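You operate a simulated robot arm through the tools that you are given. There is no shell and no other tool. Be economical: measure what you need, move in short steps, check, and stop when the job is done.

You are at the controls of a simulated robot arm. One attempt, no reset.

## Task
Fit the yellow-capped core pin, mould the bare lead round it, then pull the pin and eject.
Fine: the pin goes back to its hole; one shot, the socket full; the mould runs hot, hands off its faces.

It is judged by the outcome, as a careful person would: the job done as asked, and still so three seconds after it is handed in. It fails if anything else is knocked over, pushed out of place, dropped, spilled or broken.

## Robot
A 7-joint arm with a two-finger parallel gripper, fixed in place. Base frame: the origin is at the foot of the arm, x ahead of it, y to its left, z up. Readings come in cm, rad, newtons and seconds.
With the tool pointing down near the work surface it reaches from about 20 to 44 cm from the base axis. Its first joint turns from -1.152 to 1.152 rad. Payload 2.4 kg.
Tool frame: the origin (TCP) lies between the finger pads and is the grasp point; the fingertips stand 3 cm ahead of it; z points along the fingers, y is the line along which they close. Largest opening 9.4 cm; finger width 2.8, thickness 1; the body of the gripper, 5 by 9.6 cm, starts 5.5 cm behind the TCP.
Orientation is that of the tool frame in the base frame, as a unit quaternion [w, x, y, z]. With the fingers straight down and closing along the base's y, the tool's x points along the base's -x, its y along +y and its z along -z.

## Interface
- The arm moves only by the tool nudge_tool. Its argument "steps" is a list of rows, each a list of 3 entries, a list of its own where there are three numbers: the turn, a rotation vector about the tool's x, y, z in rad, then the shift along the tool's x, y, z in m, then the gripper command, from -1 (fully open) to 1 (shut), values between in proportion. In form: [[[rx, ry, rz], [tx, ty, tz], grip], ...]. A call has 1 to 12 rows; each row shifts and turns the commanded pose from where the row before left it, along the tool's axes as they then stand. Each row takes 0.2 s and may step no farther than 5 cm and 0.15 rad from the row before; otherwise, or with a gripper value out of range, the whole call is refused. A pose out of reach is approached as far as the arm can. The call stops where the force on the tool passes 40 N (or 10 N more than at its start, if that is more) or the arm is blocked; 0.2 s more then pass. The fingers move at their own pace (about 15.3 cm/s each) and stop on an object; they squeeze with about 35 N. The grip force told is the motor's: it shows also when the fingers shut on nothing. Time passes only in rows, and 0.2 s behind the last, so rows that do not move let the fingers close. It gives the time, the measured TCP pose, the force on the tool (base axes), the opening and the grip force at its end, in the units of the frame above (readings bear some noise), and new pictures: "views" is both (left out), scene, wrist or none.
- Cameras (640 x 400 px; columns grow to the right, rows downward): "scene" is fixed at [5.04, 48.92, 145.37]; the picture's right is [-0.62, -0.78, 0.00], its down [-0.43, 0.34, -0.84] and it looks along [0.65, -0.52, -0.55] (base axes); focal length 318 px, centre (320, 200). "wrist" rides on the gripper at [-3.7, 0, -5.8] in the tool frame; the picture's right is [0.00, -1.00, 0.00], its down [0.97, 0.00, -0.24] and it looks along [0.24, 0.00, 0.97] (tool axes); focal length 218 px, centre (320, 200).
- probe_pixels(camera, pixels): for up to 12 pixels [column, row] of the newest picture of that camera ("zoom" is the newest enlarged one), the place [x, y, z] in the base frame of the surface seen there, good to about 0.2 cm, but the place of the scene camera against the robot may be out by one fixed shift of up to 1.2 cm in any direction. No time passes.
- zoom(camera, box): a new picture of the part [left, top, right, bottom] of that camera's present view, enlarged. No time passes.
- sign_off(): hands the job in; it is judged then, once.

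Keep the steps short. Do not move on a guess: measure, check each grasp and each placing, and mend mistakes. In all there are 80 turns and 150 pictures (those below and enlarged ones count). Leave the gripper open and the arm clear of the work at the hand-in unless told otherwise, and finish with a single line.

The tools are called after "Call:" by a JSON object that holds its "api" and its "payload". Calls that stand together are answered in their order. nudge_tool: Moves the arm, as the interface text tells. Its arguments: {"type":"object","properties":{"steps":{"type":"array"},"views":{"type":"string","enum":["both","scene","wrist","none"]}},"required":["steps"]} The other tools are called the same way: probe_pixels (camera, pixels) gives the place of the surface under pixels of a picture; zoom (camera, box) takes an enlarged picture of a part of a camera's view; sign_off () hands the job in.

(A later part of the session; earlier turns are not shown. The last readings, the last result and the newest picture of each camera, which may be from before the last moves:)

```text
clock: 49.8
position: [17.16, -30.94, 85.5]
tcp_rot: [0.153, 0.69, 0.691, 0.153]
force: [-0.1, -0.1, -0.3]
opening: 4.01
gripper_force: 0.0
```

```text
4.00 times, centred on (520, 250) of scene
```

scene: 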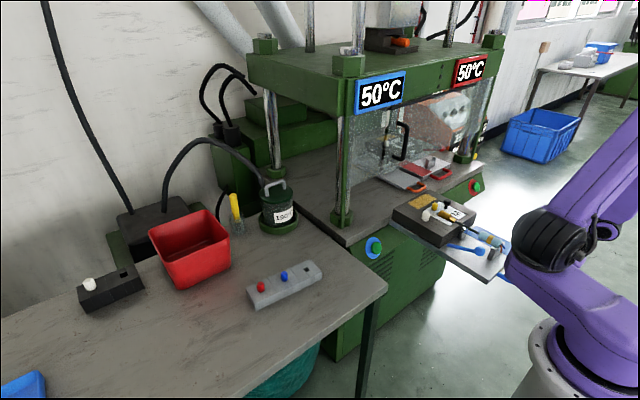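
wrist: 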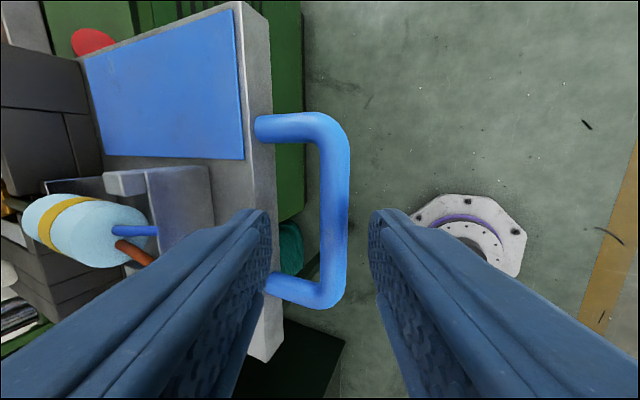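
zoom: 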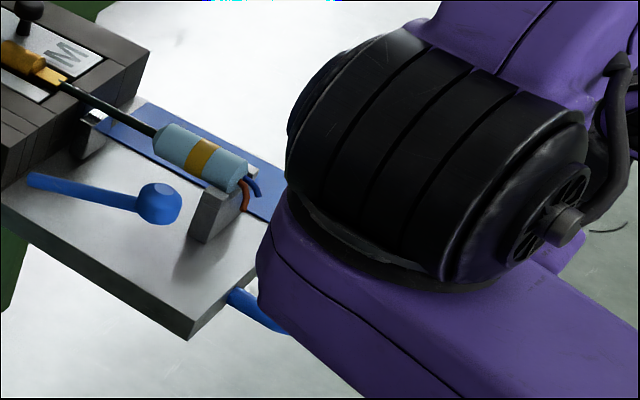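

The bar sits between the fingers. Down the last 2 cm and close.

Call:
{"api": "nudge_tool", "payload": {"steps": [[[0, 0, 0], [0, -0.0085, 0.0172], 0.15], [[0, 0, 0], [0, 0, 0], 0.15], [[0, 0, 0], [0, 0, 0], 1], [[0, 0, 0], [0, 0, 0], 1], [[0, 0, 0], [0, 0, 0], 1]], "views": "wrist"}}

```text
clock: 51.0
position: [17.38, -30.96, 83.68]
tcp_rot: [0.154, 0.689, 0.692, 0.154]
force: [11.7, -2.8, 12.4]
opening: 1.39
gripper_force: 45.0
```

wrist: 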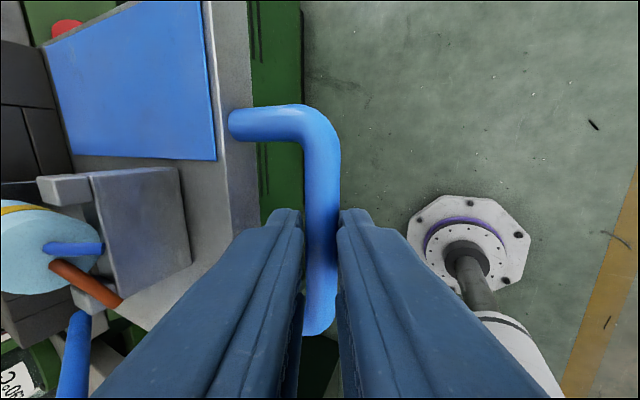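

Handle gripped (1.39 cm). I'll begin pushing the tray along +x gently.

Call:
{"api": "nudge_tool", "payload": {"steps": [[[0, 0, 0], [0, 0.0045, 0.0021], 1], [[0, 0, 0], [0, 0.0091, 0.0042], 1], [[0, 0, 0], [0, 0.0136, 0.0063], 1], [[0, 0, 0], [0, 0.0136, 0.0063], 1]]}}

```text
clock: 52.0
position: [22.05, -30.91, 83.58]
tcp_rot: [0.155, 0.689, 0.691, 0.155]
force: [2.1, 5.0, 38.4]
opening: 1.38
gripper_force: 45.2
```

scene: 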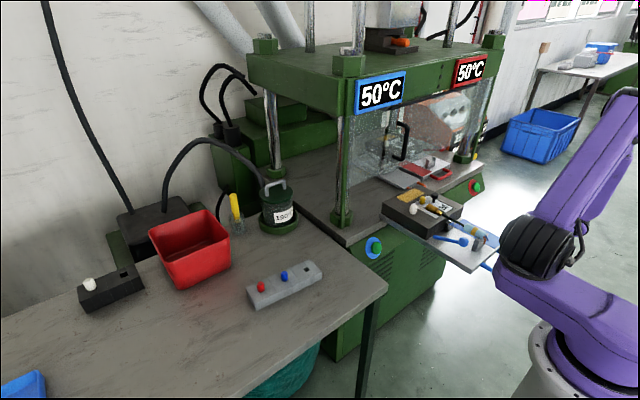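
wrist: 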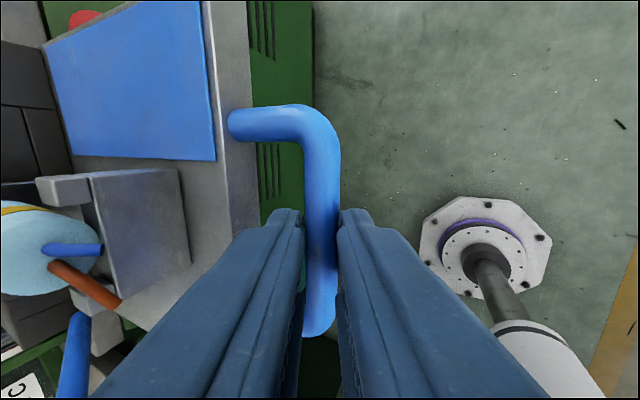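

The tray slides with the lead staying put. The upward force is 38 N, so I'll relieve it by raising slightly, and continue.

Call:
{"api": "nudge_tool", "payload": {"steps": [[[0, 0, 0], [0, 0.0015, -0.003], 1], [[0, 0, 0], [0, 0.0136, 0.0063], 1], [[0, 0, 0], [0, 0.0181, 0.0082], 1]], "views": "none"}}

```text
clock: 52.8
position: [25.57, -30.92, 83.82]
tcp_rot: [0.152, 0.69, 0.691, 0.153]
force: [3.2, -11.2, -35.6]
opening: 1.39
gripper_force: 45.3
```

Call:
{"api": "nudge_tool", "payload": {"steps": [[[0, 0, 0], [0.0003, -0.0007, 0.0015], 1], [[0, 0, 0], [0, 0.0136, 0.0063], 1], [[0, 0, 0], [0, 0.0181, 0.0084], 1]], "views": "none"}}

```text
clock: 53.6
position: [28.93, -30.93, 83.79]
tcp_rot: [0.153, 0.689, 0.692, 0.153]
force: [0.9, -7.7, -14.7]
opening: 1.38
gripper_force: 44.6
```

Call:
{"api": "nudge_tool", "payload": {"steps": [[[0, 0, 0], [0.0003, 0.0134, 0.007], 1], [[0, 0, 0], [0, 0.0181, 0.00845], 1], [[0, 0, 0], [0, 0.0181, 0.00845], 1], [[0, 0, 0], [0, 0.0181, 0.00845], 1], [[0, 0, 0], [0, 0.0181, 0.00845], 1]]}}

```text
clock: 54.8
position: [38.41, -30.86, 83.87]
tcp_rot: [0.154, 0.69, 0.691, 0.152]
force: [1.3, -7.1, -8.0]
opening: 1.38
gripper_force: 45.0
```

scene: 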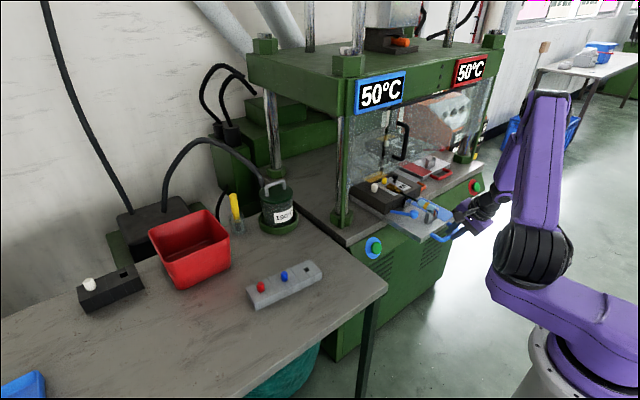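
wrist: 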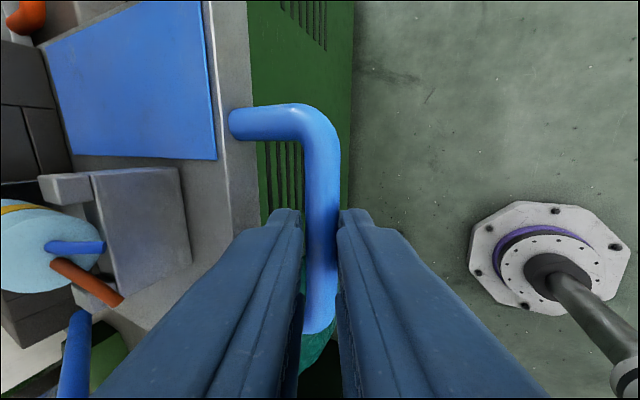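

The tray is half way in and the forces are low. Continuing.

Call:
{"api": "nudge_tool", "payload": {"steps": [[[0, 0, 0], [0.0002, 0.0181, 0.0085], 1], [[0, 0, 0], [0, 0.0181, 0.00845], 1], [[0, 0, 0], [0, 0.0181, 0.00845], 1], [[0, 0, 0], [0, 0.0181, 0.00845], 1], [[0, 0, 0], [0, 0.0181, 0.00845], 1]], "views": "scene"}}

Call:
{"api": "zoom", "payload": {"camera": "scene", "box": [340, 90, 480, 260]}}

```text
clock: 56.0
position: [48.44, -30.84, 83.73]
tcp_rot: [0.153, 0.69, 0.691, 0.151]
force: [-0.9, -12.4, -16.5]
opening: 1.38
gripper_force: 44.8
```

scene: 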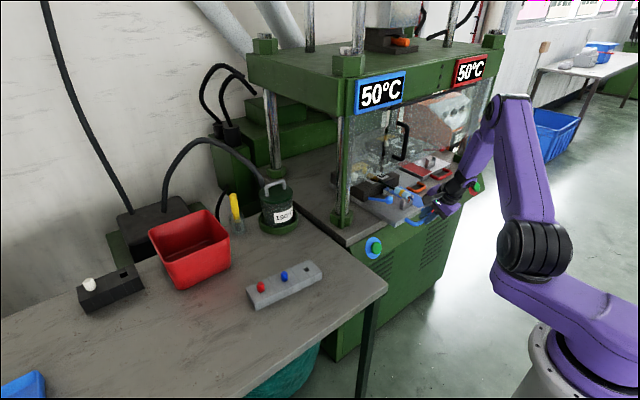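

```text
2.35 times, centred on (410, 175) of scene
```

zoom: 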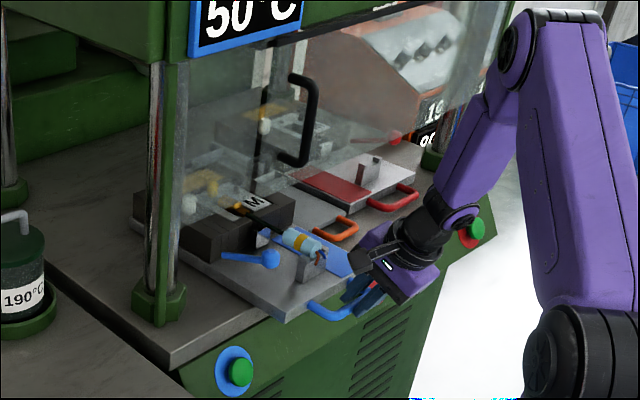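

Call:
{"api": "nudge_tool", "payload": {"steps": [[[0, 0, 0], [-0.0004, 0.0178, 0.0089], 1], [[0, 0, 0], [0, 0.0181, 0.00845], 1], [[0, 0, 0], [0, 0.0181, 0.00845], 1], [[0, 0, 0], [0, 0.0181, 0.00845], 1]], "views": "scene"}}

Call:
{"api": "zoom", "payload": {"camera": "scene", "box": [340, 90, 480, 260]}}

```text
clock: 57.0
position: [56.43, -30.85, 83.81]
tcp_rot: [0.155, 0.689, 0.692, 0.153]
force: [-0.6, -6.2, 6.2]
opening: 1.37
gripper_force: 44.7
```

scene: 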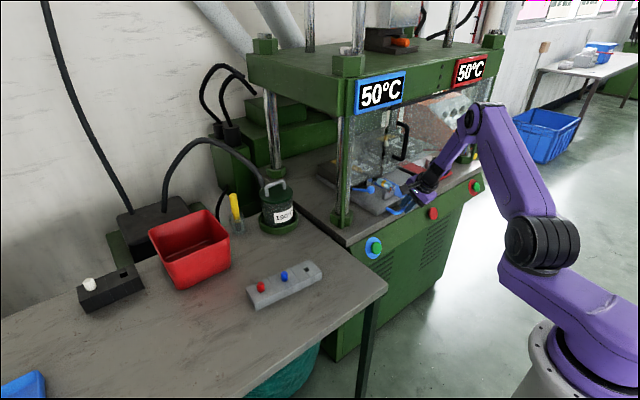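

```text
2.35 times, centred on (410, 175) of scene
```

zoom: 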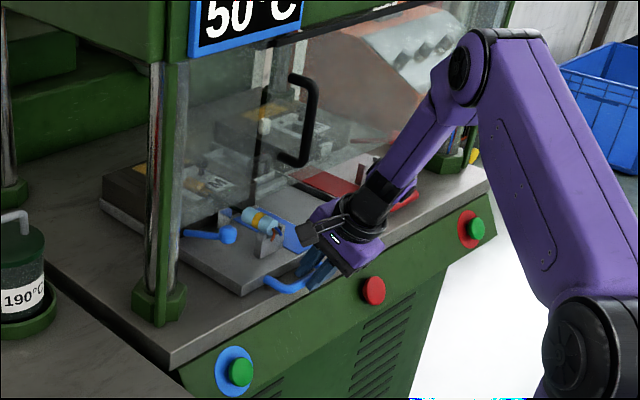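

Nearly in. The handle bar is at x≈57.4, and the red tray's is at 62. I'll go on in 1 cm steps until it meets its stop.

Call:
{"api": "nudge_tool", "payload": {"steps": [[[0, 0, 0], [0, 0.0136, 0.0063], 1], [[0, 0, 0], [0, 0.0136, 0.0063], 1], [[0, 0, 0], [0, 0.0091, 0.0042], 1], [[0, 0, 0], [0, 0, 0], 1]]}}

Call:
{"api": "zoom", "payload": {"camera": "scene", "box": [340, 90, 480, 260]}}

```text
clock: 58.0
position: [60.49, -30.94, 83.86]
tcp_rot: [0.155, 0.69, 0.691, 0.152]
force: [5.4, -6.1, 8.2]
opening: 1.37
gripper_force: 44.7
```

scene: 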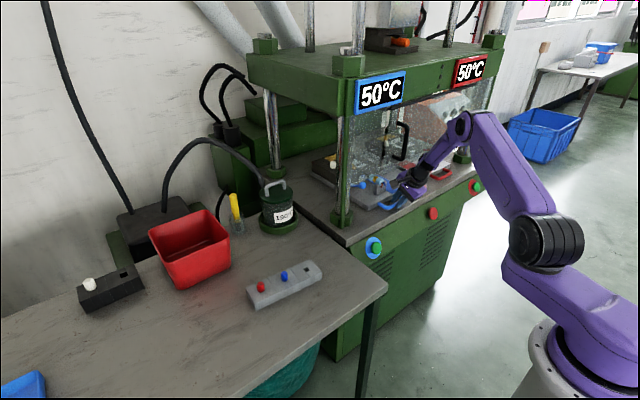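
wrist: 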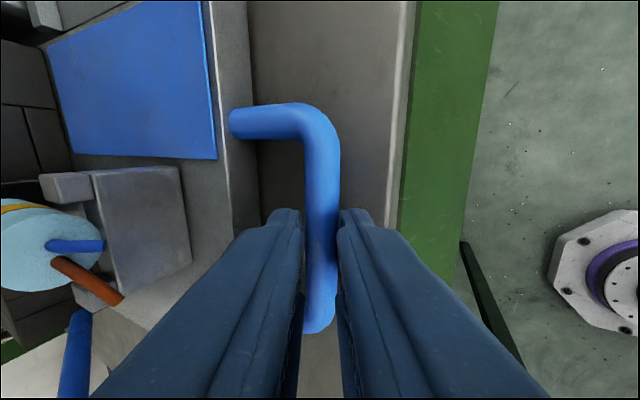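

```text
2.35 times, centred on (410, 175) of scene
```

zoom: 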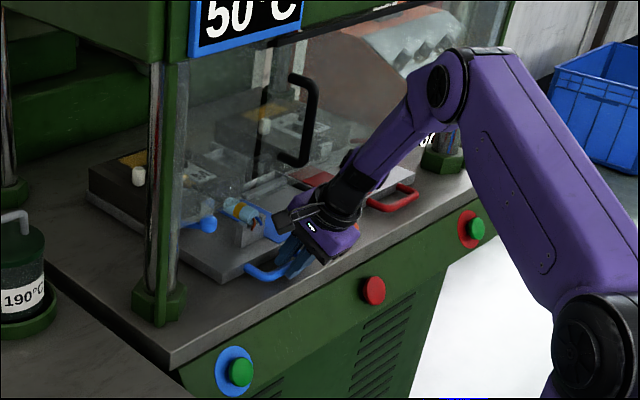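

Call:
{"api": "nudge_tool", "payload": {"steps": [[[0, 0, 0], [0, 0.0045, 0.0021], 1], [[0, 0, 0], [0, 0.0045, 0.0021], 1], [[0, 0, 0], [0, 0.0045, 0.0021], 1], [[0, 0, 0], [0, 0, 0], 1]], "views": "wrist"}}

Call:
{"api": "zoom", "payload": {"camera": "scene", "box": [340, 90, 480, 260]}}

```text
clock: 58.9
position: [61.43, -31.02, 83.82]
tcp_rot: [0.147, 0.69, 0.692, 0.153]
force: [-12.0, 2.9, 10.5]
opening: 1.37
gripper_force: 44.9
stopped in row 4: the force on the tool passed its limit (the readings are from after the stop); the commanded pose is now the measured one
```

wrist: 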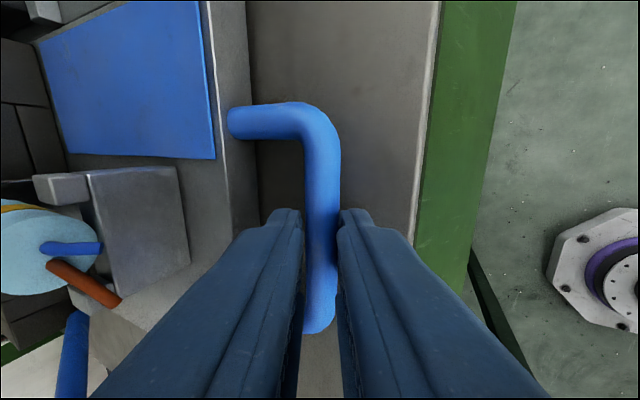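

```text
2.35 times, centred on (410, 175) of scene
```

zoom: 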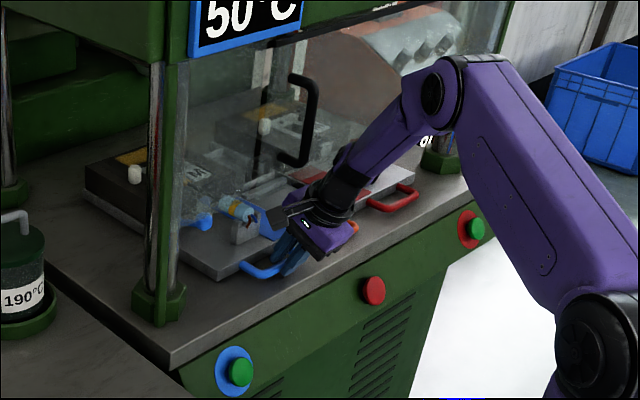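

The tray met its stop (bar x≈62.4, a match for the red tray). I'll release slightly and back out along the tool axis.

Call:
{"api": "nudge_tool", "payload": {"steps": [[[0, 0, 0], [0, 0, 0], 0.57], [[0, 0, 0], [0, 0, 0], 0.57], [[0, 0, 0], [0, 0, -0.02], 0.57], [[0, 0, 0], [0, 0, -0.03], 0.57], [[0, 0, 0], [0, 0, -0.04], 0.57], [[0, 0, 0], [0, -0.04, 0], 0.57], [[0, 0, 0], [0, -0.04, -0.02], 0.57], [[0, 0, 0], [0, -0.04, -0.02], 0.57]]}}

Call:
{"api": "zoom", "payload": {"camera": "scene", "box": [330, 90, 500, 270]}}

```text
clock: 60.7
position: [44.91, -31.03, 90.48]
tcp_rot: [0.148, 0.691, 0.69, 0.153]
force: [-0.7, -0.2, -0.3]
opening: 1.99
gripper_force: 0.1
```

scene: 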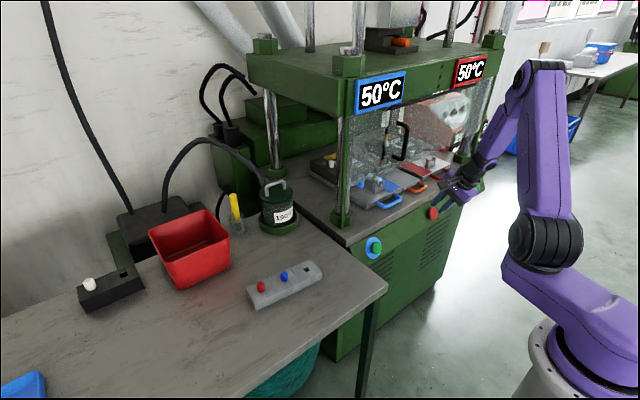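
wrist: 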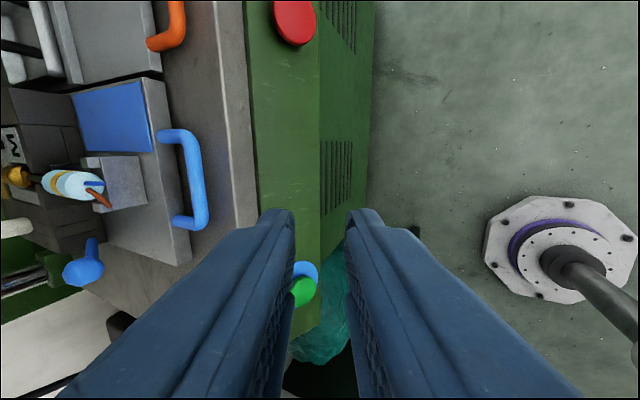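

```text
2.22 times, centred on (415, 180) of scene
```

zoom: 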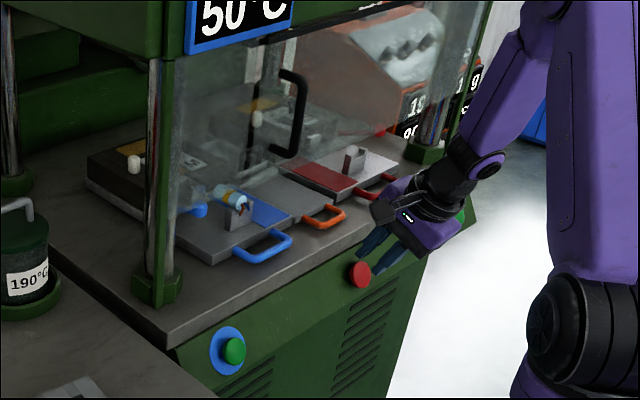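

The blue tray is home. Now the blue-ringed green button. I'll measure its face and tilt.

Call:
{"api": "zoom", "payload": {"camera": "scene", "box": [355, 230, 395, 265]}}

Call:
{"api": "probe_pixels", "payload": {"camera": "scene", "pixels": [[377, 244], [377, 249], [379, 247], [375, 247], [369, 243], [373, 257], [368, 250], [365, 262], [385, 240], [400, 250], [360, 230], [377, 270]]}}

Call:
{"api": "probe_pixels", "payload": {"camera": "wrist", "pixels": [[303, 290], [298, 296], [309, 270], [300, 150], [340, 150], [265, 100], [310, 100], [345, 100]]}}

```text
11.43 times, centred on (375, 248) of scene
```

zoom: 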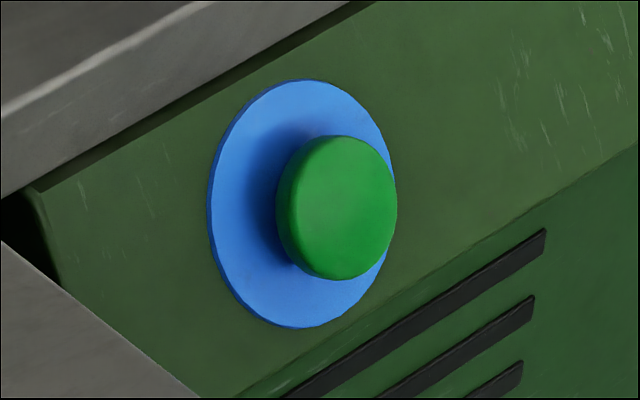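

```text
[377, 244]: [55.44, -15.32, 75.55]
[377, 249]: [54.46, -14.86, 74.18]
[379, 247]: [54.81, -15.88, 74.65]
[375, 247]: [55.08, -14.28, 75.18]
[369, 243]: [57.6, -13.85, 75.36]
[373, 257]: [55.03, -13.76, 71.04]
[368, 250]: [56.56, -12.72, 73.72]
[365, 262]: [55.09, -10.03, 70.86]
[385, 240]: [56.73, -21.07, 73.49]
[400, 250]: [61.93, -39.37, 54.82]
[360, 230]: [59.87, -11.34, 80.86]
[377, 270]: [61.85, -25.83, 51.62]
```

```text
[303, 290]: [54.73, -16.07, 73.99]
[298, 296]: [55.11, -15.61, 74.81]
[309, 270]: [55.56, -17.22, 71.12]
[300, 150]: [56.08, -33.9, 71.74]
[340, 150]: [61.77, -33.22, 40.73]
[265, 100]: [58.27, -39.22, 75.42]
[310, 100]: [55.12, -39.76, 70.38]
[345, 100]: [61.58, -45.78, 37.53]
```

The button face is at about (54.9, -16.0, 74.6) on a panel sloped about 32°. I'll close the fingers, tilt to face it and stand off 3 cm.

Call:
{"api": "nudge_tool", "payload": {"steps": [[[-0.145, 0, 0], [0, 0, 0], 1], [[-0.145, 0, 0], [0, 0, 0], 1], [[-0.145, 0, 0], [0, 0, 0], 1], [[-0.145, 0, 0], [0, 0, 0], 1], [[0, 0, 0], [0.0375, 0, 0], 1], [[0, 0, 0], [0.0375, 0, 0], 1], [[0, 0, 0], [0.0375, 0, 0], 1], [[0, 0, 0], [0.0375, 0, 0], 1], [[0, 0, 0], [0, -0.0273, 0.0363], 1], [[0, 0, 0], [0, -0.0273, 0.0363], 1], [[0, 0, 0], [0, -0.0273, 0.0363], 1]]}}

Call:
{"api": "zoom", "payload": {"camera": "scene", "box": [340, 200, 440, 290]}}

```text
clock: 63.1
position: [50.16, -15.76, 77.84]
tcp_rot: [0.34, 0.62, 0.618, 0.343]
force: [-0.1, -0.5, -0.7]
opening: 0.02
gripper_force: 32.5
```

scene: 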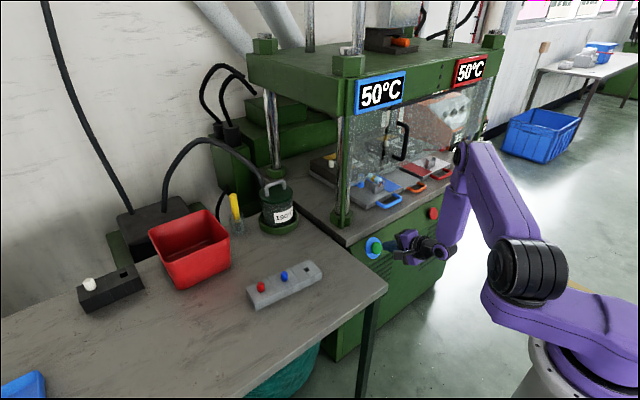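
wrist: 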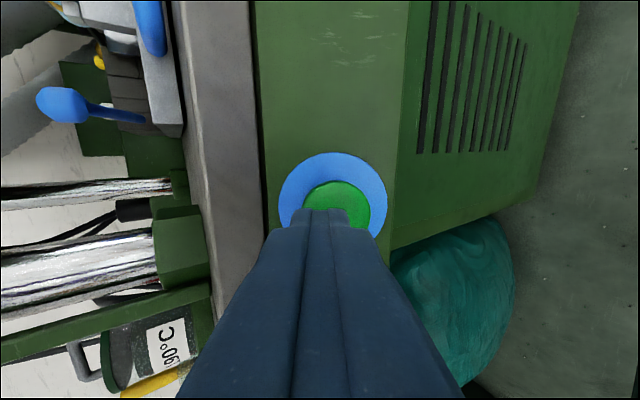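

```text
4.44 times, centred on (390, 245) of scene
```

zoom: 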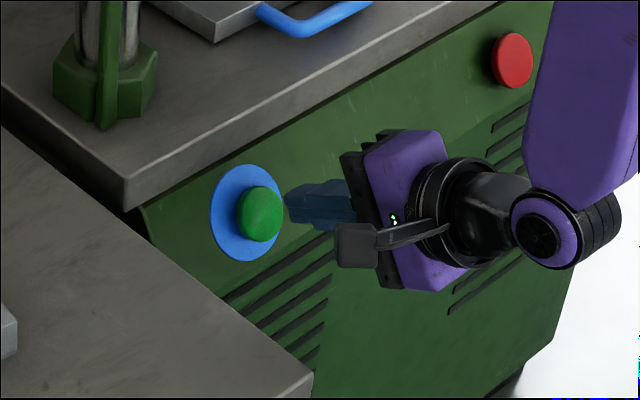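

The button is 0.85 cm off along tool -y and otherwise centred. I'll shift and then approach to near contact.

Call:
{"api": "nudge_tool", "payload": {"steps": [[[0, 0, 0], [0, -0.0085, 0], 1], [[0, 0, 0], [0, 0, 0.015], 1], [[0, 0, 0], [0, 0, 0], 1]], "views": "wrist"}}

Call:
{"api": "zoom", "payload": {"camera": "scene", "box": [355, 220, 415, 270]}}

```text
clock: 63.9
position: [51.11, -15.88, 76.36]
tcp_rot: [0.339, 0.62, 0.618, 0.345]
force: [-0.4, -0.6, -0.4]
opening: 0.01
gripper_force: 32.9
```

wrist: 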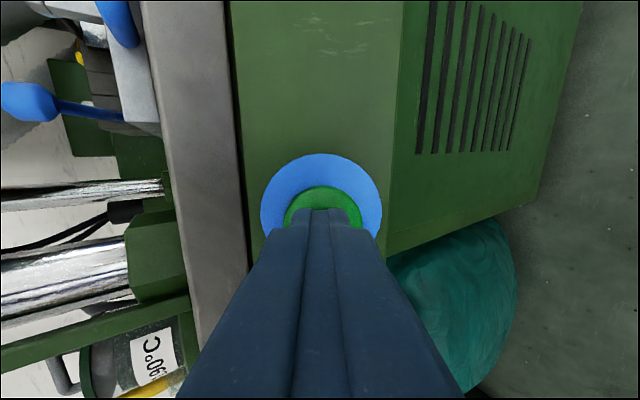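

```text
8.00 times, centred on (385, 245) of scene
```

zoom: 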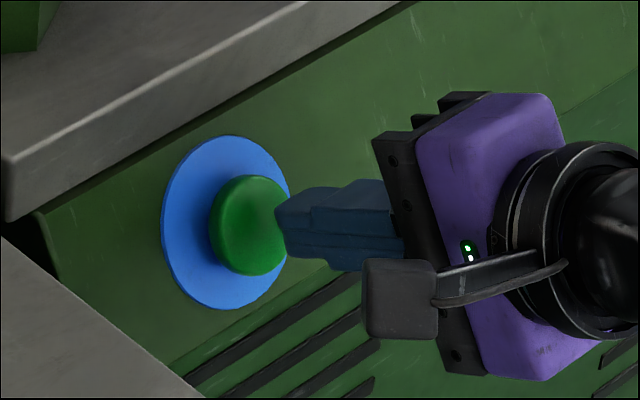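

Centred on the button. Pressing in slowly.

Call:
{"api": "nudge_tool", "payload": {"steps": [[[0, 0, 0], [0, 0, 0.01], 1], [[0, 0, 0], [0, 0, 0.004], 1], [[0, 0, 0], [0, 0, 0.004], 1], [[0, 0, 0], [0, 0, 0.003], 1]], "views": "scene"}}

Call:
{"api": "zoom", "payload": {"camera": "scene", "box": [320, 60, 500, 270]}}

```text
clock: 64.9
position: [52.83, -15.84, 75.23]
tcp_rot: [0.34, 0.62, 0.618, 0.344]
force: [-2.1, 0.3, 3.7]
opening: 0.04
gripper_force: 32.5
```

scene: 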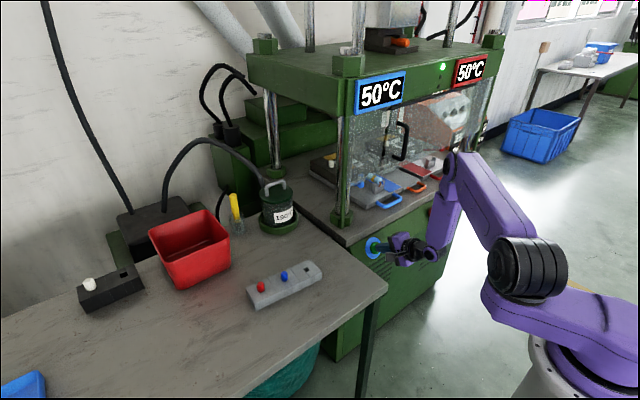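

```text
1.90 times, centred on (410, 165) of scene
```

zoom: 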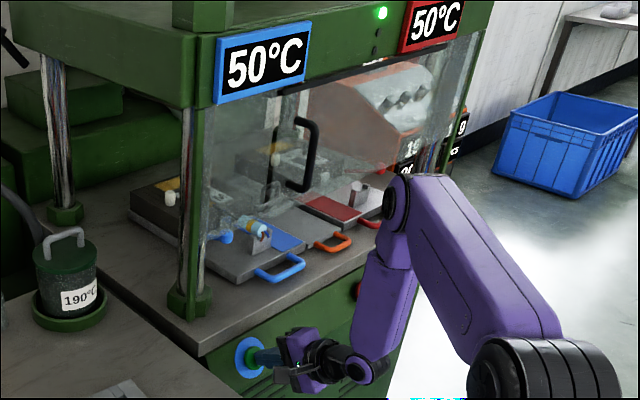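

A green lamp is lit on the press (442, 67). I'll hold for a moment and watch.

Call:
{"api": "nudge_tool", "payload": {"steps": [[[0, 0, 0], [0, 0, 0], 1], [[0, 0, 0], [0, 0, 0], 1], [[0, 0, 0], [0, 0, 0], 1]], "views": "scene"}}

Call:
{"api": "zoom", "payload": {"camera": "scene", "box": [340, 10, 500, 220]}}

```text
clock: 65.7
position: [52.7, -15.85, 75.21]
tcp_rot: [0.34, 0.62, 0.618, 0.344]
force: [-2.6, -0.3, 2.5]
opening: 0.0
gripper_force: 33.0
```

scene: 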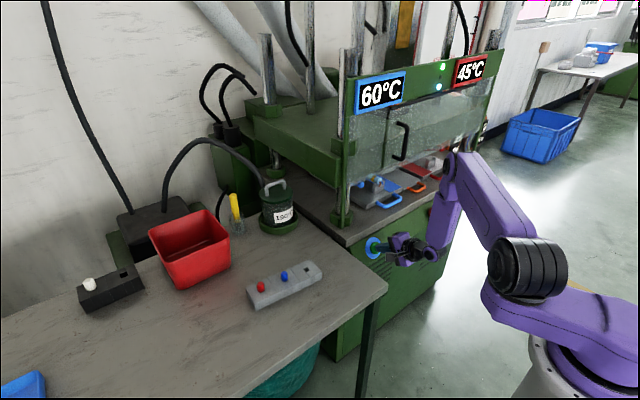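

```text
1.90 times, centred on (420, 115) of scene
```

zoom: 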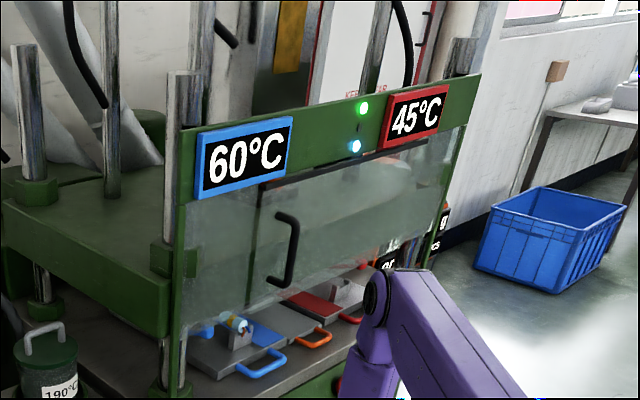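

The platen has come down (60 °C showing) and the shot is under way. I'll stay still and watch.

Call:
{"api": "nudge_tool", "payload": {"steps": [[[0, 0, 0], [0, 0, 0], 1], [[0, 0, 0], [0, 0, 0], 1], [[0, 0, 0], [0, 0, 0], 1], [[0, 0, 0], [0, 0, 0], 1]], "views": "scene"}}

Call:
{"api": "zoom", "payload": {"camera": "scene", "box": [340, 40, 520, 220]}}

```text
clock: 66.7
position: [52.75, -15.91, 75.3]
tcp_rot: [0.341, 0.62, 0.617, 0.344]
force: [-1.9, -0.8, 2.3]
opening: 0.01
gripper_force: 32.6
```

scene: 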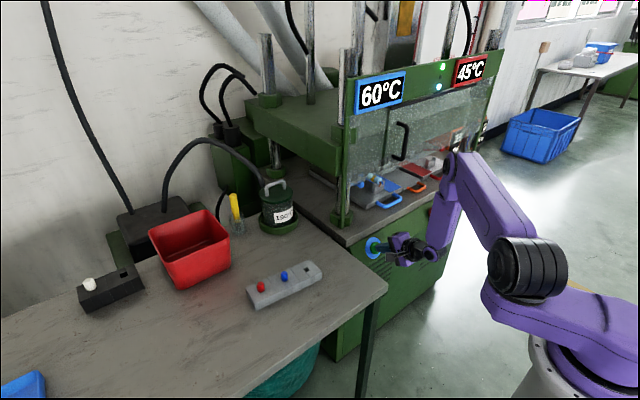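

```text
2.22 times, centred on (430, 130) of scene
```

zoom: 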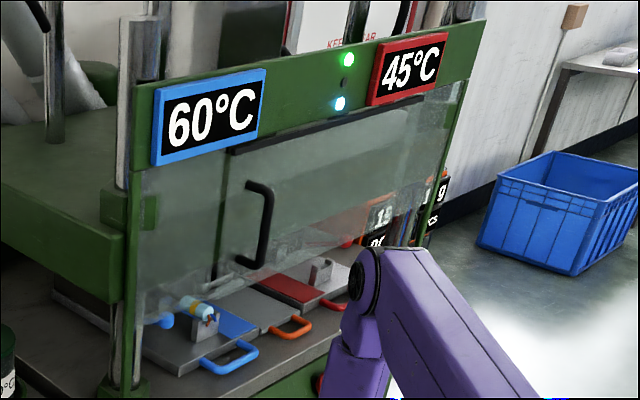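

Call:
{"api": "nudge_tool", "payload": {"steps": [[[0, 0, 0], [0, 0, 0], 1], [[0, 0, 0], [0, 0, 0], 1], [[0, 0, 0], [0, 0, 0], 1], [[0, 0, 0], [0, 0, 0], 1], [[0, 0, 0], [0, 0, 0], 1], [[0, 0, 0], [0, 0, 0], 1], [[0, 0, 0], [0, 0, 0], 1], [[0, 0, 0], [0, 0, 0], 1]], "views": "scene"}}

Call:
{"api": "zoom", "payload": {"camera": "scene", "box": [340, 40, 520, 220]}}

```text
clock: 68.5
position: [52.67, -15.78, 75.21]
tcp_rot: [0.339, 0.62, 0.619, 0.344]
force: [-2.3, -1.3, 2.1]
opening: 0.0
gripper_force: 32.7
```

scene: 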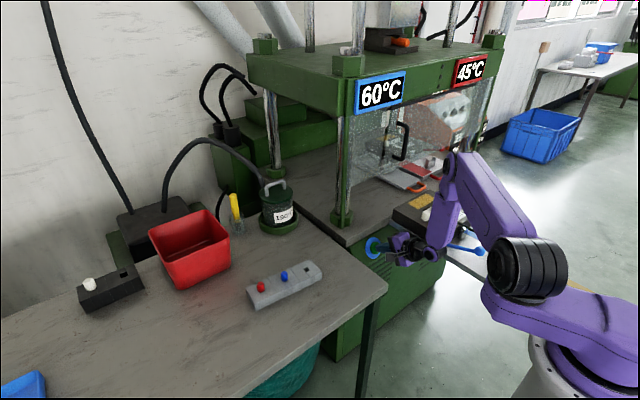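

```text
2.22 times, centred on (430, 130) of scene
```

zoom: 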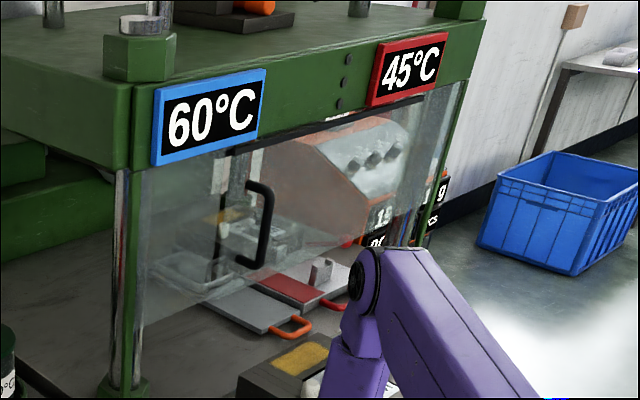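

The cycle finished: platen up, lamps out, and the tray came back out by itself. I'll release the button, moving toward +y away from the tray.

Call:
{"api": "nudge_tool", "payload": {"steps": [[[0, 0, 0], [0, 0, -0.02], 1], [[0, 0, 0], [0.02, 0, -0.02], 1], [[0, 0, 0], [0.03, 0, -0.02], 1], [[0, 0, 0], [0.03, 0.03, -0.01], 1], [[0, 0, 0], [0, 0.04, -0.02], 1], [[0, 0, 0], [0, 0.04, -0.02], 1], [[0, 0, 0], [0, 0.04, -0.02], 1], [[0, 0, 0], [0, 0.04, -0.02], 1]]}}

Call:
{"api": "zoom", "payload": {"camera": "scene", "box": [390, 170, 530, 290]}}

```text
clock: 70.3
position: [49.91, -7.99, 99.36]
tcp_rot: [0.34, 0.621, 0.617, 0.344]
force: [-0.8, -0.2, -0.5]
opening: 0.0
gripper_force: 33.5
```

scene: 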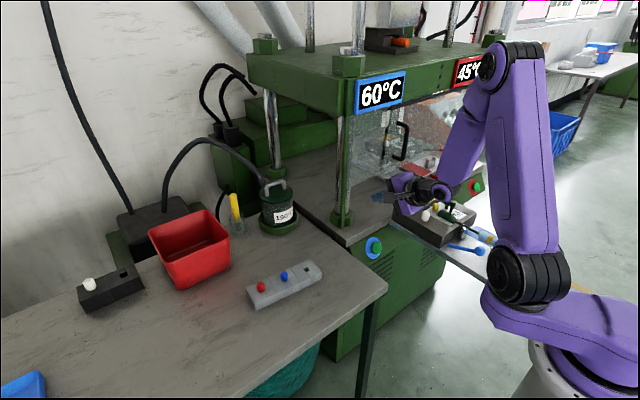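
wrist: 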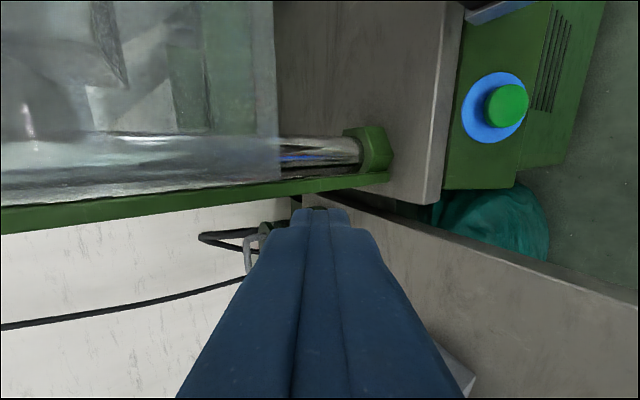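

```text
3.33 times, centred on (460, 230) of scene
```

zoom: 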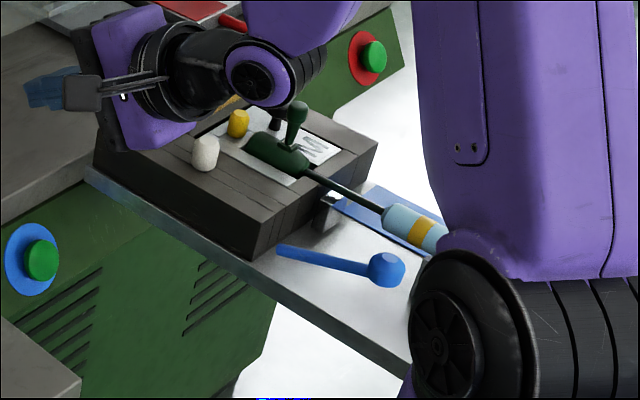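

The brass end is now encased in dark green with a sprue on top, so the shot was made. Next is pulling the pin. I'll back off from the press and bring the tool upright and square.

Call:
{"api": "nudge_tool", "payload": {"steps": [[[0, 0, 0], [0, -0.021, -0.034], 0.4], [[0, 0, 0], [0, -0.021, -0.034], 0.4], [[0.1441, 0, 0], [0, 0, 0], 0.4], [[0.1441, 0, 0], [0, 0, 0], 0.4], [[0.1441, 0, 0], [0, 0, 0], 0.4], [[0.1441, 0, 0], [0, 0, 0], 0.4], [[0.1441, 0, 0], [0, 0, 0], 0.4], [[0.1441, 0, 0], [0, 0, 0], 0.4], [[0.1441, 0, 0], [0, 0, 0], 0.4]], "views": "none"}}

Call:
{"api": "nudge_tool", "payload": {"steps": [[[0, 0, -0.1428], [0, 0, 0], 0.3], [[0, 0, -0.1428], [0, 0, 0], 0.3], [[0, 0, -0.1428], [0, 0, 0], 0.3], [[0, 0, -0.1428], [0, 0, 0], 0.3], [[0, 0, -0.1428], [0, 0, 0], 0.3], [[0, 0, -0.1428], [0, 0, 0], 0.3], [[0, 0, -0.1428], [0, 0, 0], 0.3], [[0, 0, -0.1428], [0, 0, 0], 0.3], [[0, 0, -0.1428], [0, 0, 0], 0.3], [[0, 0, -0.1428], [0, 0, 0], 0.3], [[0, 0, -0.1428], [0, 0, 0], 0.3]], "views": "none"}}

```text
clock: 72.3
position: [42.1, -8.06, 99.42]
tcp_rot: [-0.003, 0.708, 0.706, 0.001]
force: [-1.0, 0.3, 0.2]
opening: 2.82
gripper_force: 0.1
```

```text
clock: 74.7
position: [42.11, -8.05, 99.34]
tcp_rot: [0.0, -0.001, 1.0, 0.003]
force: [-0.2, -0.2, -0.1]
opening: 3.28
gripper_force: 0.1
```

Call:
{"api": "nudge_tool", "payload": {"steps": [[[0, 0, 0], [-0.01, -0.038, -0.01], 0.3], [[0, 0, 0], [-0.01, -0.0385, -0.01], 0.3], [[0, 0, 0], [-0.01, -0.0385, -0.01], 0.3], [[0, 0, 0], [-0.01, -0.0385, 0], 0.3], [[0, 0, 0], [-0.01, -0.0385, 0], 0.3], [[0, 0, 0], [-0.004, -0.0385, 0], 0.3], [[0, 0, 0], [0, 0, 0], 0.3]]}}

Call:
{"api": "zoom", "payload": {"camera": "wrist", "box": [220, 90, 420, 230]}}

Call:
{"api": "zoom", "payload": {"camera": "scene", "box": [390, 170, 530, 290]}}

```text
clock: 76.3
position: [47.5, -30.96, 102.08]
tcp_rot: [0.0, -0.001, 1.0, 0.004]
force: [0.3, -1.5, 0.1]
opening: 3.31
gripper_force: 0.1
```

scene: 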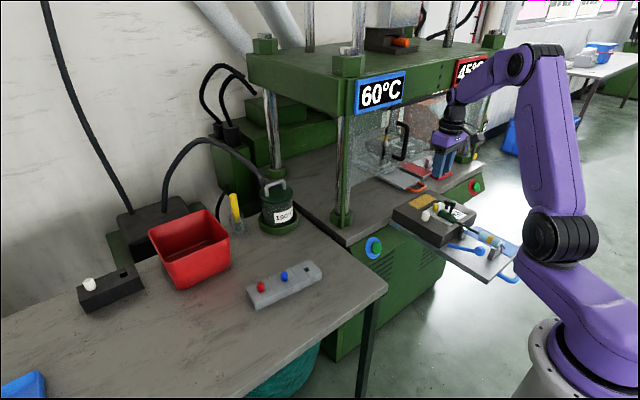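
wrist: 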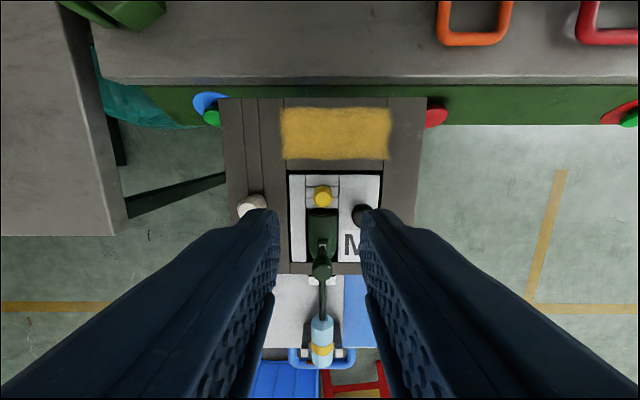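

```text
2.86 times, centred on (320, 160) of wrist
```

zoom: 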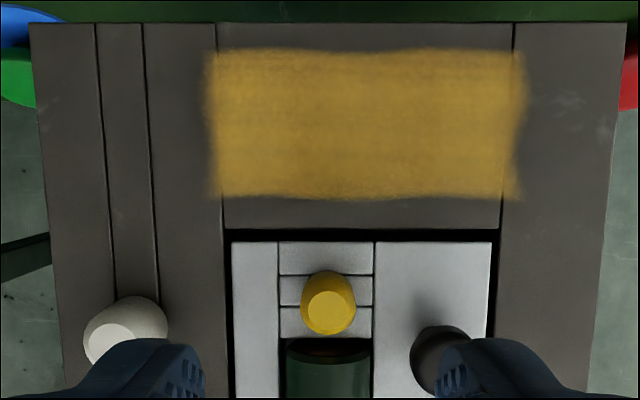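

```text
3.33 times, centred on (460, 230) of scene
```

zoom: 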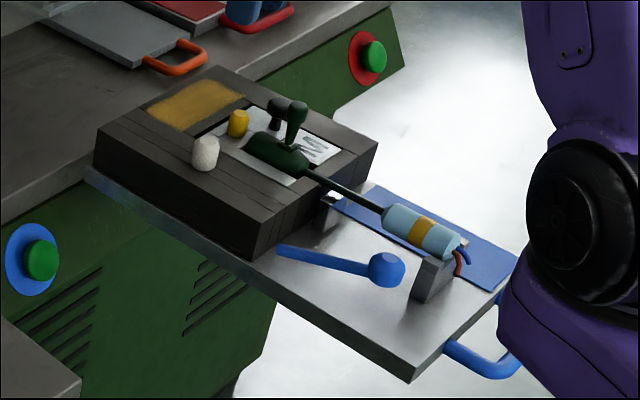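

Call:
{"api": "probe_pixels", "payload": {"camera": "wrist", "pixels": [[322, 199], [322, 190], [321, 268], [321, 220], [250, 208], [362, 215], [322, 350], [321, 330]]}}

Call:
{"api": "probe_pixels", "payload": {"camera": "scene", "pixels": [[441, 204], [453, 203], [452, 212]]}}

```text
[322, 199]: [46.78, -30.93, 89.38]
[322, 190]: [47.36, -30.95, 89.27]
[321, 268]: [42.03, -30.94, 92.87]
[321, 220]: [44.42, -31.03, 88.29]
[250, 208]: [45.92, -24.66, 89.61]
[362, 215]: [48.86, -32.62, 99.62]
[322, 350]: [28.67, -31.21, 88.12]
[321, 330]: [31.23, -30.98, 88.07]
```

```text
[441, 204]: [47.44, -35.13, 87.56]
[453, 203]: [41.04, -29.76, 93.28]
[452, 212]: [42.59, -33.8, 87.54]
```

The cap is at (47.0, -30.95). Descending with a narrow opening, pads set a little toward +x to stay off the black knob and the moulding.

Call:
{"api": "nudge_tool", "payload": {"steps": [[[0, 0, 0], [0, 0, 0.04], 0.38], [[0, 0, 0], [0, 0, 0.045], 0.38], [[0, 0, 0], [0, 0, 0], 0.38]], "views": "wrist"}}

Call:
{"api": "zoom", "payload": {"camera": "scene", "box": [410, 160, 480, 230]}}

```text
clock: 77.1
position: [47.47, -30.99, 93.69]
tcp_rot: [0.0, 0.0, 1.0, 0.004]
force: [-0.2, -0.4, -0.3]
opening: 2.92
gripper_force: 0.0
```

wrist: 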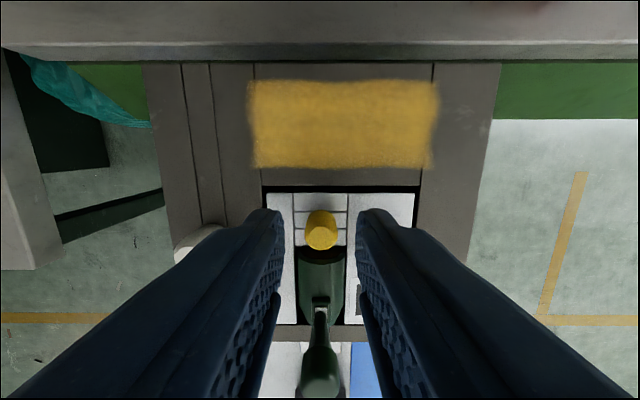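

```text
5.71 times, centred on (445, 195) of scene
```

zoom: 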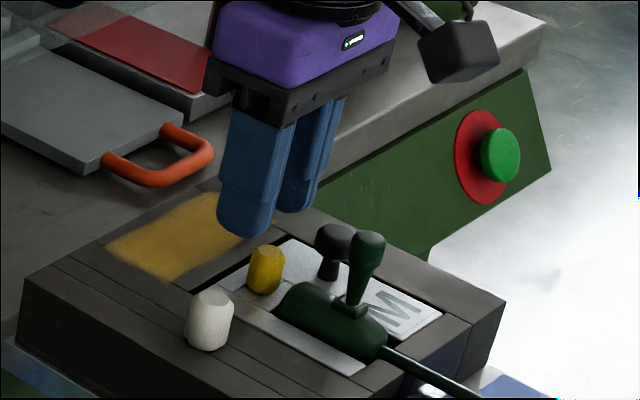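

Centred on the cap. Down to z≈90.4, close.

Call:
{"api": "nudge_tool", "payload": {"steps": [[[0, 0, 0], [0, 0, 0.02], 0.38], [[0, 0, 0], [0, 0, 0.013], 0.38], [[0, 0, 0], [0, 0, 0], 0.38], [[0, 0, 0], [0, 0, 0], 1], [[0, 0, 0], [0, 0, 0], 1], [[0, 0, 0], [0, 0, 0], 1]], "views": "wrist"}}

```text
clock: 78.5
position: [47.58, -31.08, 90.53]
tcp_rot: [0.0, 0.0, 1.0, 0.003]
force: [0.1, 0.6, -0.6]
opening: 1.56
gripper_force: 34.4
```

wrist: 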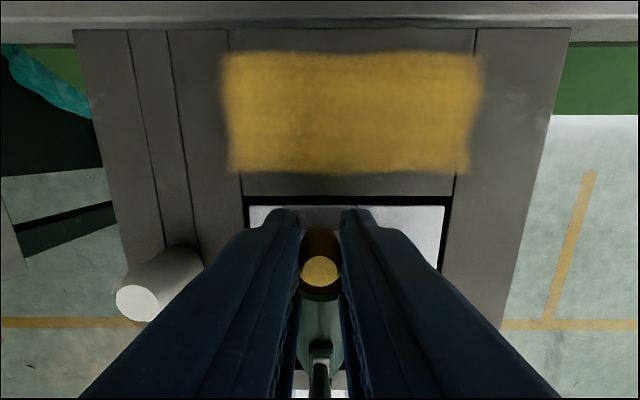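

Gripped at 1.56. Pulling the pin straight up.

Call:
{"api": "nudge_tool", "payload": {"steps": [[[0, 0, 0], [0, 0, -0.01], 1], [[0, 0, 0], [0, 0, -0.015], 1], [[0, 0, 0], [0, 0, -0.02], 1], [[0, 0, 0], [0, 0, -0.03], 1], [[0, 0, 0], [0, 0, -0.035], 1]]}}

Call:
{"api": "zoom", "payload": {"camera": "scene", "box": [410, 130, 510, 250]}}

```text
clock: 79.7
position: [47.51, -31.0, 101.56]
tcp_rot: [0.0, 0.0, 1.0, 0.004]
force: [0.0, 0.3, -0.4]
opening: 1.56
gripper_force: 34.7
```

scene: 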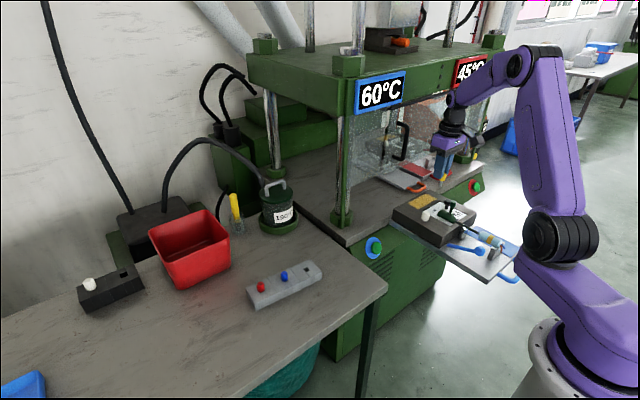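
wrist: 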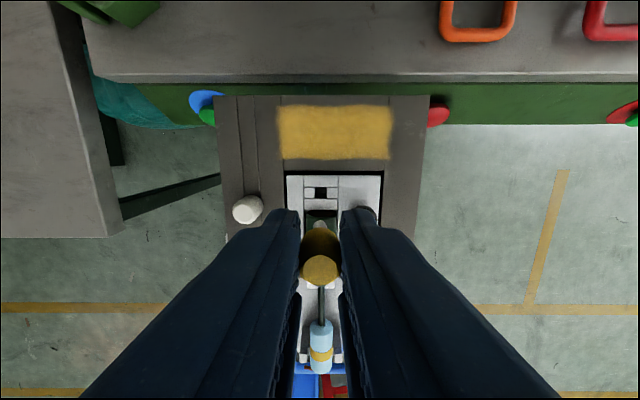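

```text
3.33 times, centred on (460, 190) of scene
```

zoom: 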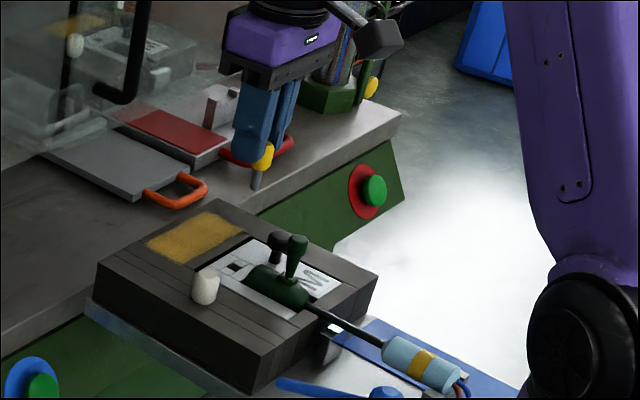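

The pin is out and upright. I'm short on pictures, so I'll use free probing of the newest image for the pin's offset in the grip.

Call:
{"api": "probe_pixels", "payload": {"camera": "wrist", "pixels": [[320, 256], [320, 262], [320, 270], [320, 278], [320, 284], [303, 270], [308, 270], [332, 270], [336, 270], [320, 224], [316, 224], [324, 224]]}}

Call:
{"api": "probe_pixels", "payload": {"camera": "wrist", "pixels": [[321, 185], [321, 187], [321, 189], [321, 191], [321, 195], [321, 198], [321, 200], [321, 202], [313, 193], [315, 193], [326, 193], [328, 193]]}}

```text
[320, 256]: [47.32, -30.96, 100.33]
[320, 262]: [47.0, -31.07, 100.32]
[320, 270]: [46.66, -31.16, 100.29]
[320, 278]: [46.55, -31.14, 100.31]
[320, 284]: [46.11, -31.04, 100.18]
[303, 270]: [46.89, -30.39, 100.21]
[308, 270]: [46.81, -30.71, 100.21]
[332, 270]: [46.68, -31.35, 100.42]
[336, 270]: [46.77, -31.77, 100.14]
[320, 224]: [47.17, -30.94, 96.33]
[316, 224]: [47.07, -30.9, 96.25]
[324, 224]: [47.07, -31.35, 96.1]
```

```text
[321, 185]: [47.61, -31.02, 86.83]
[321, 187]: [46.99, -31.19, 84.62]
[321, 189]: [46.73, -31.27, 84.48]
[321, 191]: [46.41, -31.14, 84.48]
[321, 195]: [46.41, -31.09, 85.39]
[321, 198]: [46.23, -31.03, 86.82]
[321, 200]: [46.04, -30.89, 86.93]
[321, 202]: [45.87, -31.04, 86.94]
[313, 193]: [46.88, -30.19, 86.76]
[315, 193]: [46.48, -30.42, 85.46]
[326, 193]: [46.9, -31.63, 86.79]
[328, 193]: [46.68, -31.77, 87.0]
```

Pin axis is about 0.65 cm to -x of the TCP, and the hole on the rack is at about (54.5, 13.55). I'll carry it over at height.

Call:
{"api": "nudge_tool", "payload": {"steps": [[[0, 0, 0], [0, 0.0446, 0], 1], [[0, 0, 0], [0, 0.0446, 0], 1], [[0, 0, 0], [0, 0.0446, 0], 1], [[0, 0, 0], [0, 0.0446, 0], 1], [[0, 0, 0], [0, 0.0446, 0], 1], [[0, 0, 0], [0, 0.0446, 0], 1], [[0, 0, 0], [0, 0.0446, 0], 1], [[0, 0, 0], [0, 0.0446, 0], 1], [[0, 0, 0], [0, 0.0446, 0], 1], [[0, 0, 0], [-0.02, 0.0446, 0], 1], [[0, 0, 0], [-0.0283, 0, 0], 1], [[0, 0, 0], [-0.0283, 0, 0], 1]], "views": "none"}}

Call:
{"api": "nudge_tool", "payload": {"steps": [[[0, 0, 0], [0, 0, 0.04], 1], [[0, 0, 0], [0, 0, 0.04], 1], [[0, 0, 0], [0, 0, 0.035], 1], [[0, 0, 0], [0, 0, 0], 1]], "views": "wrist"}}

```text
clock: 82.3
position: [54.99, 13.59, 101.69]
tcp_rot: [-0.001, 0.0, 1.0, 0.003]
force: [-0.3, 0.0, -0.2]
opening: 1.58
gripper_force: 34.6
```

```text
clock: 83.3
position: [55.18, 13.67, 90.29]
tcp_rot: [0.0, 0.0, 1.0, 0.004]
force: [-0.4, 0.0, 0.1]
opening: 1.61
gripper_force: 35.3
```

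wrist: 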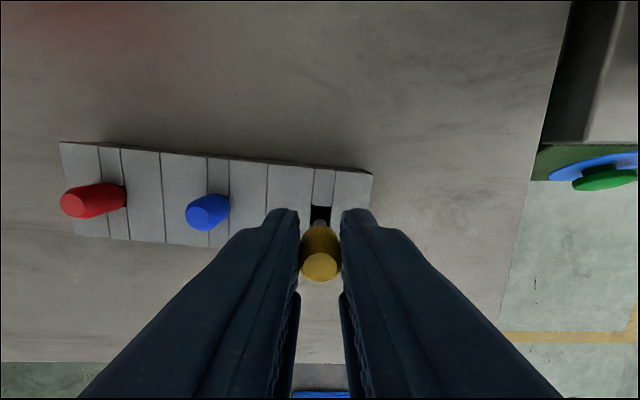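

Free probing for the hole edges and the pin from this picture.

Call:
{"api": "probe_pixels", "payload": {"camera": "wrist", "pixels": [[309, 212], [311, 212], [313, 212], [315, 212], [327, 212], [329, 212], [331, 212], [333, 212], [321, 202], [321, 204], [321, 206], [321, 208]]}}

Call:
{"api": "probe_pixels", "payload": {"camera": "wrist", "pixels": [[320, 216], [320, 218], [320, 220], [320, 222], [320, 224], [314, 221], [316, 221], [324, 221], [326, 221], [318, 218], [323, 218], [320, 228]]}}

```text
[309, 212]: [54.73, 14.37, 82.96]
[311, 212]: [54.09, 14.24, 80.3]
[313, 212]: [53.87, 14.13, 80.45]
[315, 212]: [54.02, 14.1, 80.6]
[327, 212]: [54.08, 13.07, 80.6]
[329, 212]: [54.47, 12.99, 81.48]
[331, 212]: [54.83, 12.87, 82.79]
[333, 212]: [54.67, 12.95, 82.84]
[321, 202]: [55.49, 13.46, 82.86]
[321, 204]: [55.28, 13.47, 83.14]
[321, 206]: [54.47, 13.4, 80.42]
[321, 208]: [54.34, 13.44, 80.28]
```

```text
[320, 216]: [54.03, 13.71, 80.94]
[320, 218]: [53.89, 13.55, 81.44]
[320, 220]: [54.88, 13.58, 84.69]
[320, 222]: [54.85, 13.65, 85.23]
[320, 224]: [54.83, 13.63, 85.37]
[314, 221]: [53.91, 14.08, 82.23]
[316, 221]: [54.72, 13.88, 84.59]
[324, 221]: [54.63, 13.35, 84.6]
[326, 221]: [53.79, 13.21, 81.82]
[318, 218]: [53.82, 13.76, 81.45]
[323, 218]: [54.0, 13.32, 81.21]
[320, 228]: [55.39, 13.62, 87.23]
```

The pin is centred in y, and the hole is about 0.17 cm further in +x. I'll correct and insert slowly.

Call:
{"api": "nudge_tool", "payload": {"steps": [[[0, 0, 0], [-0.0017, 0, 0.004], 1], [[0, 0, 0], [0, 0, 0.007], 1], [[0, 0, 0], [0, 0, 0.006], 1], [[0, 0, 0], [0, 0, 0.006], 1], [[0, 0, 0], [0, 0, 0.006], 1], [[0, 0, 0], [0, 0, 0.005], 1], [[0, 0, 0], [0, 0, 0.002], 1], [[0, 0, 0], [0, 0, 0], 1]], "views": "none"}}

```text
clock: 85.1
position: [55.32, 13.56, 86.67]
tcp_rot: [0.0, 0.0, 1.0, 0.003]
force: [-2.4, -1.2, 8.6]
opening: 1.6
gripper_force: 35.2
5 turns are left
```

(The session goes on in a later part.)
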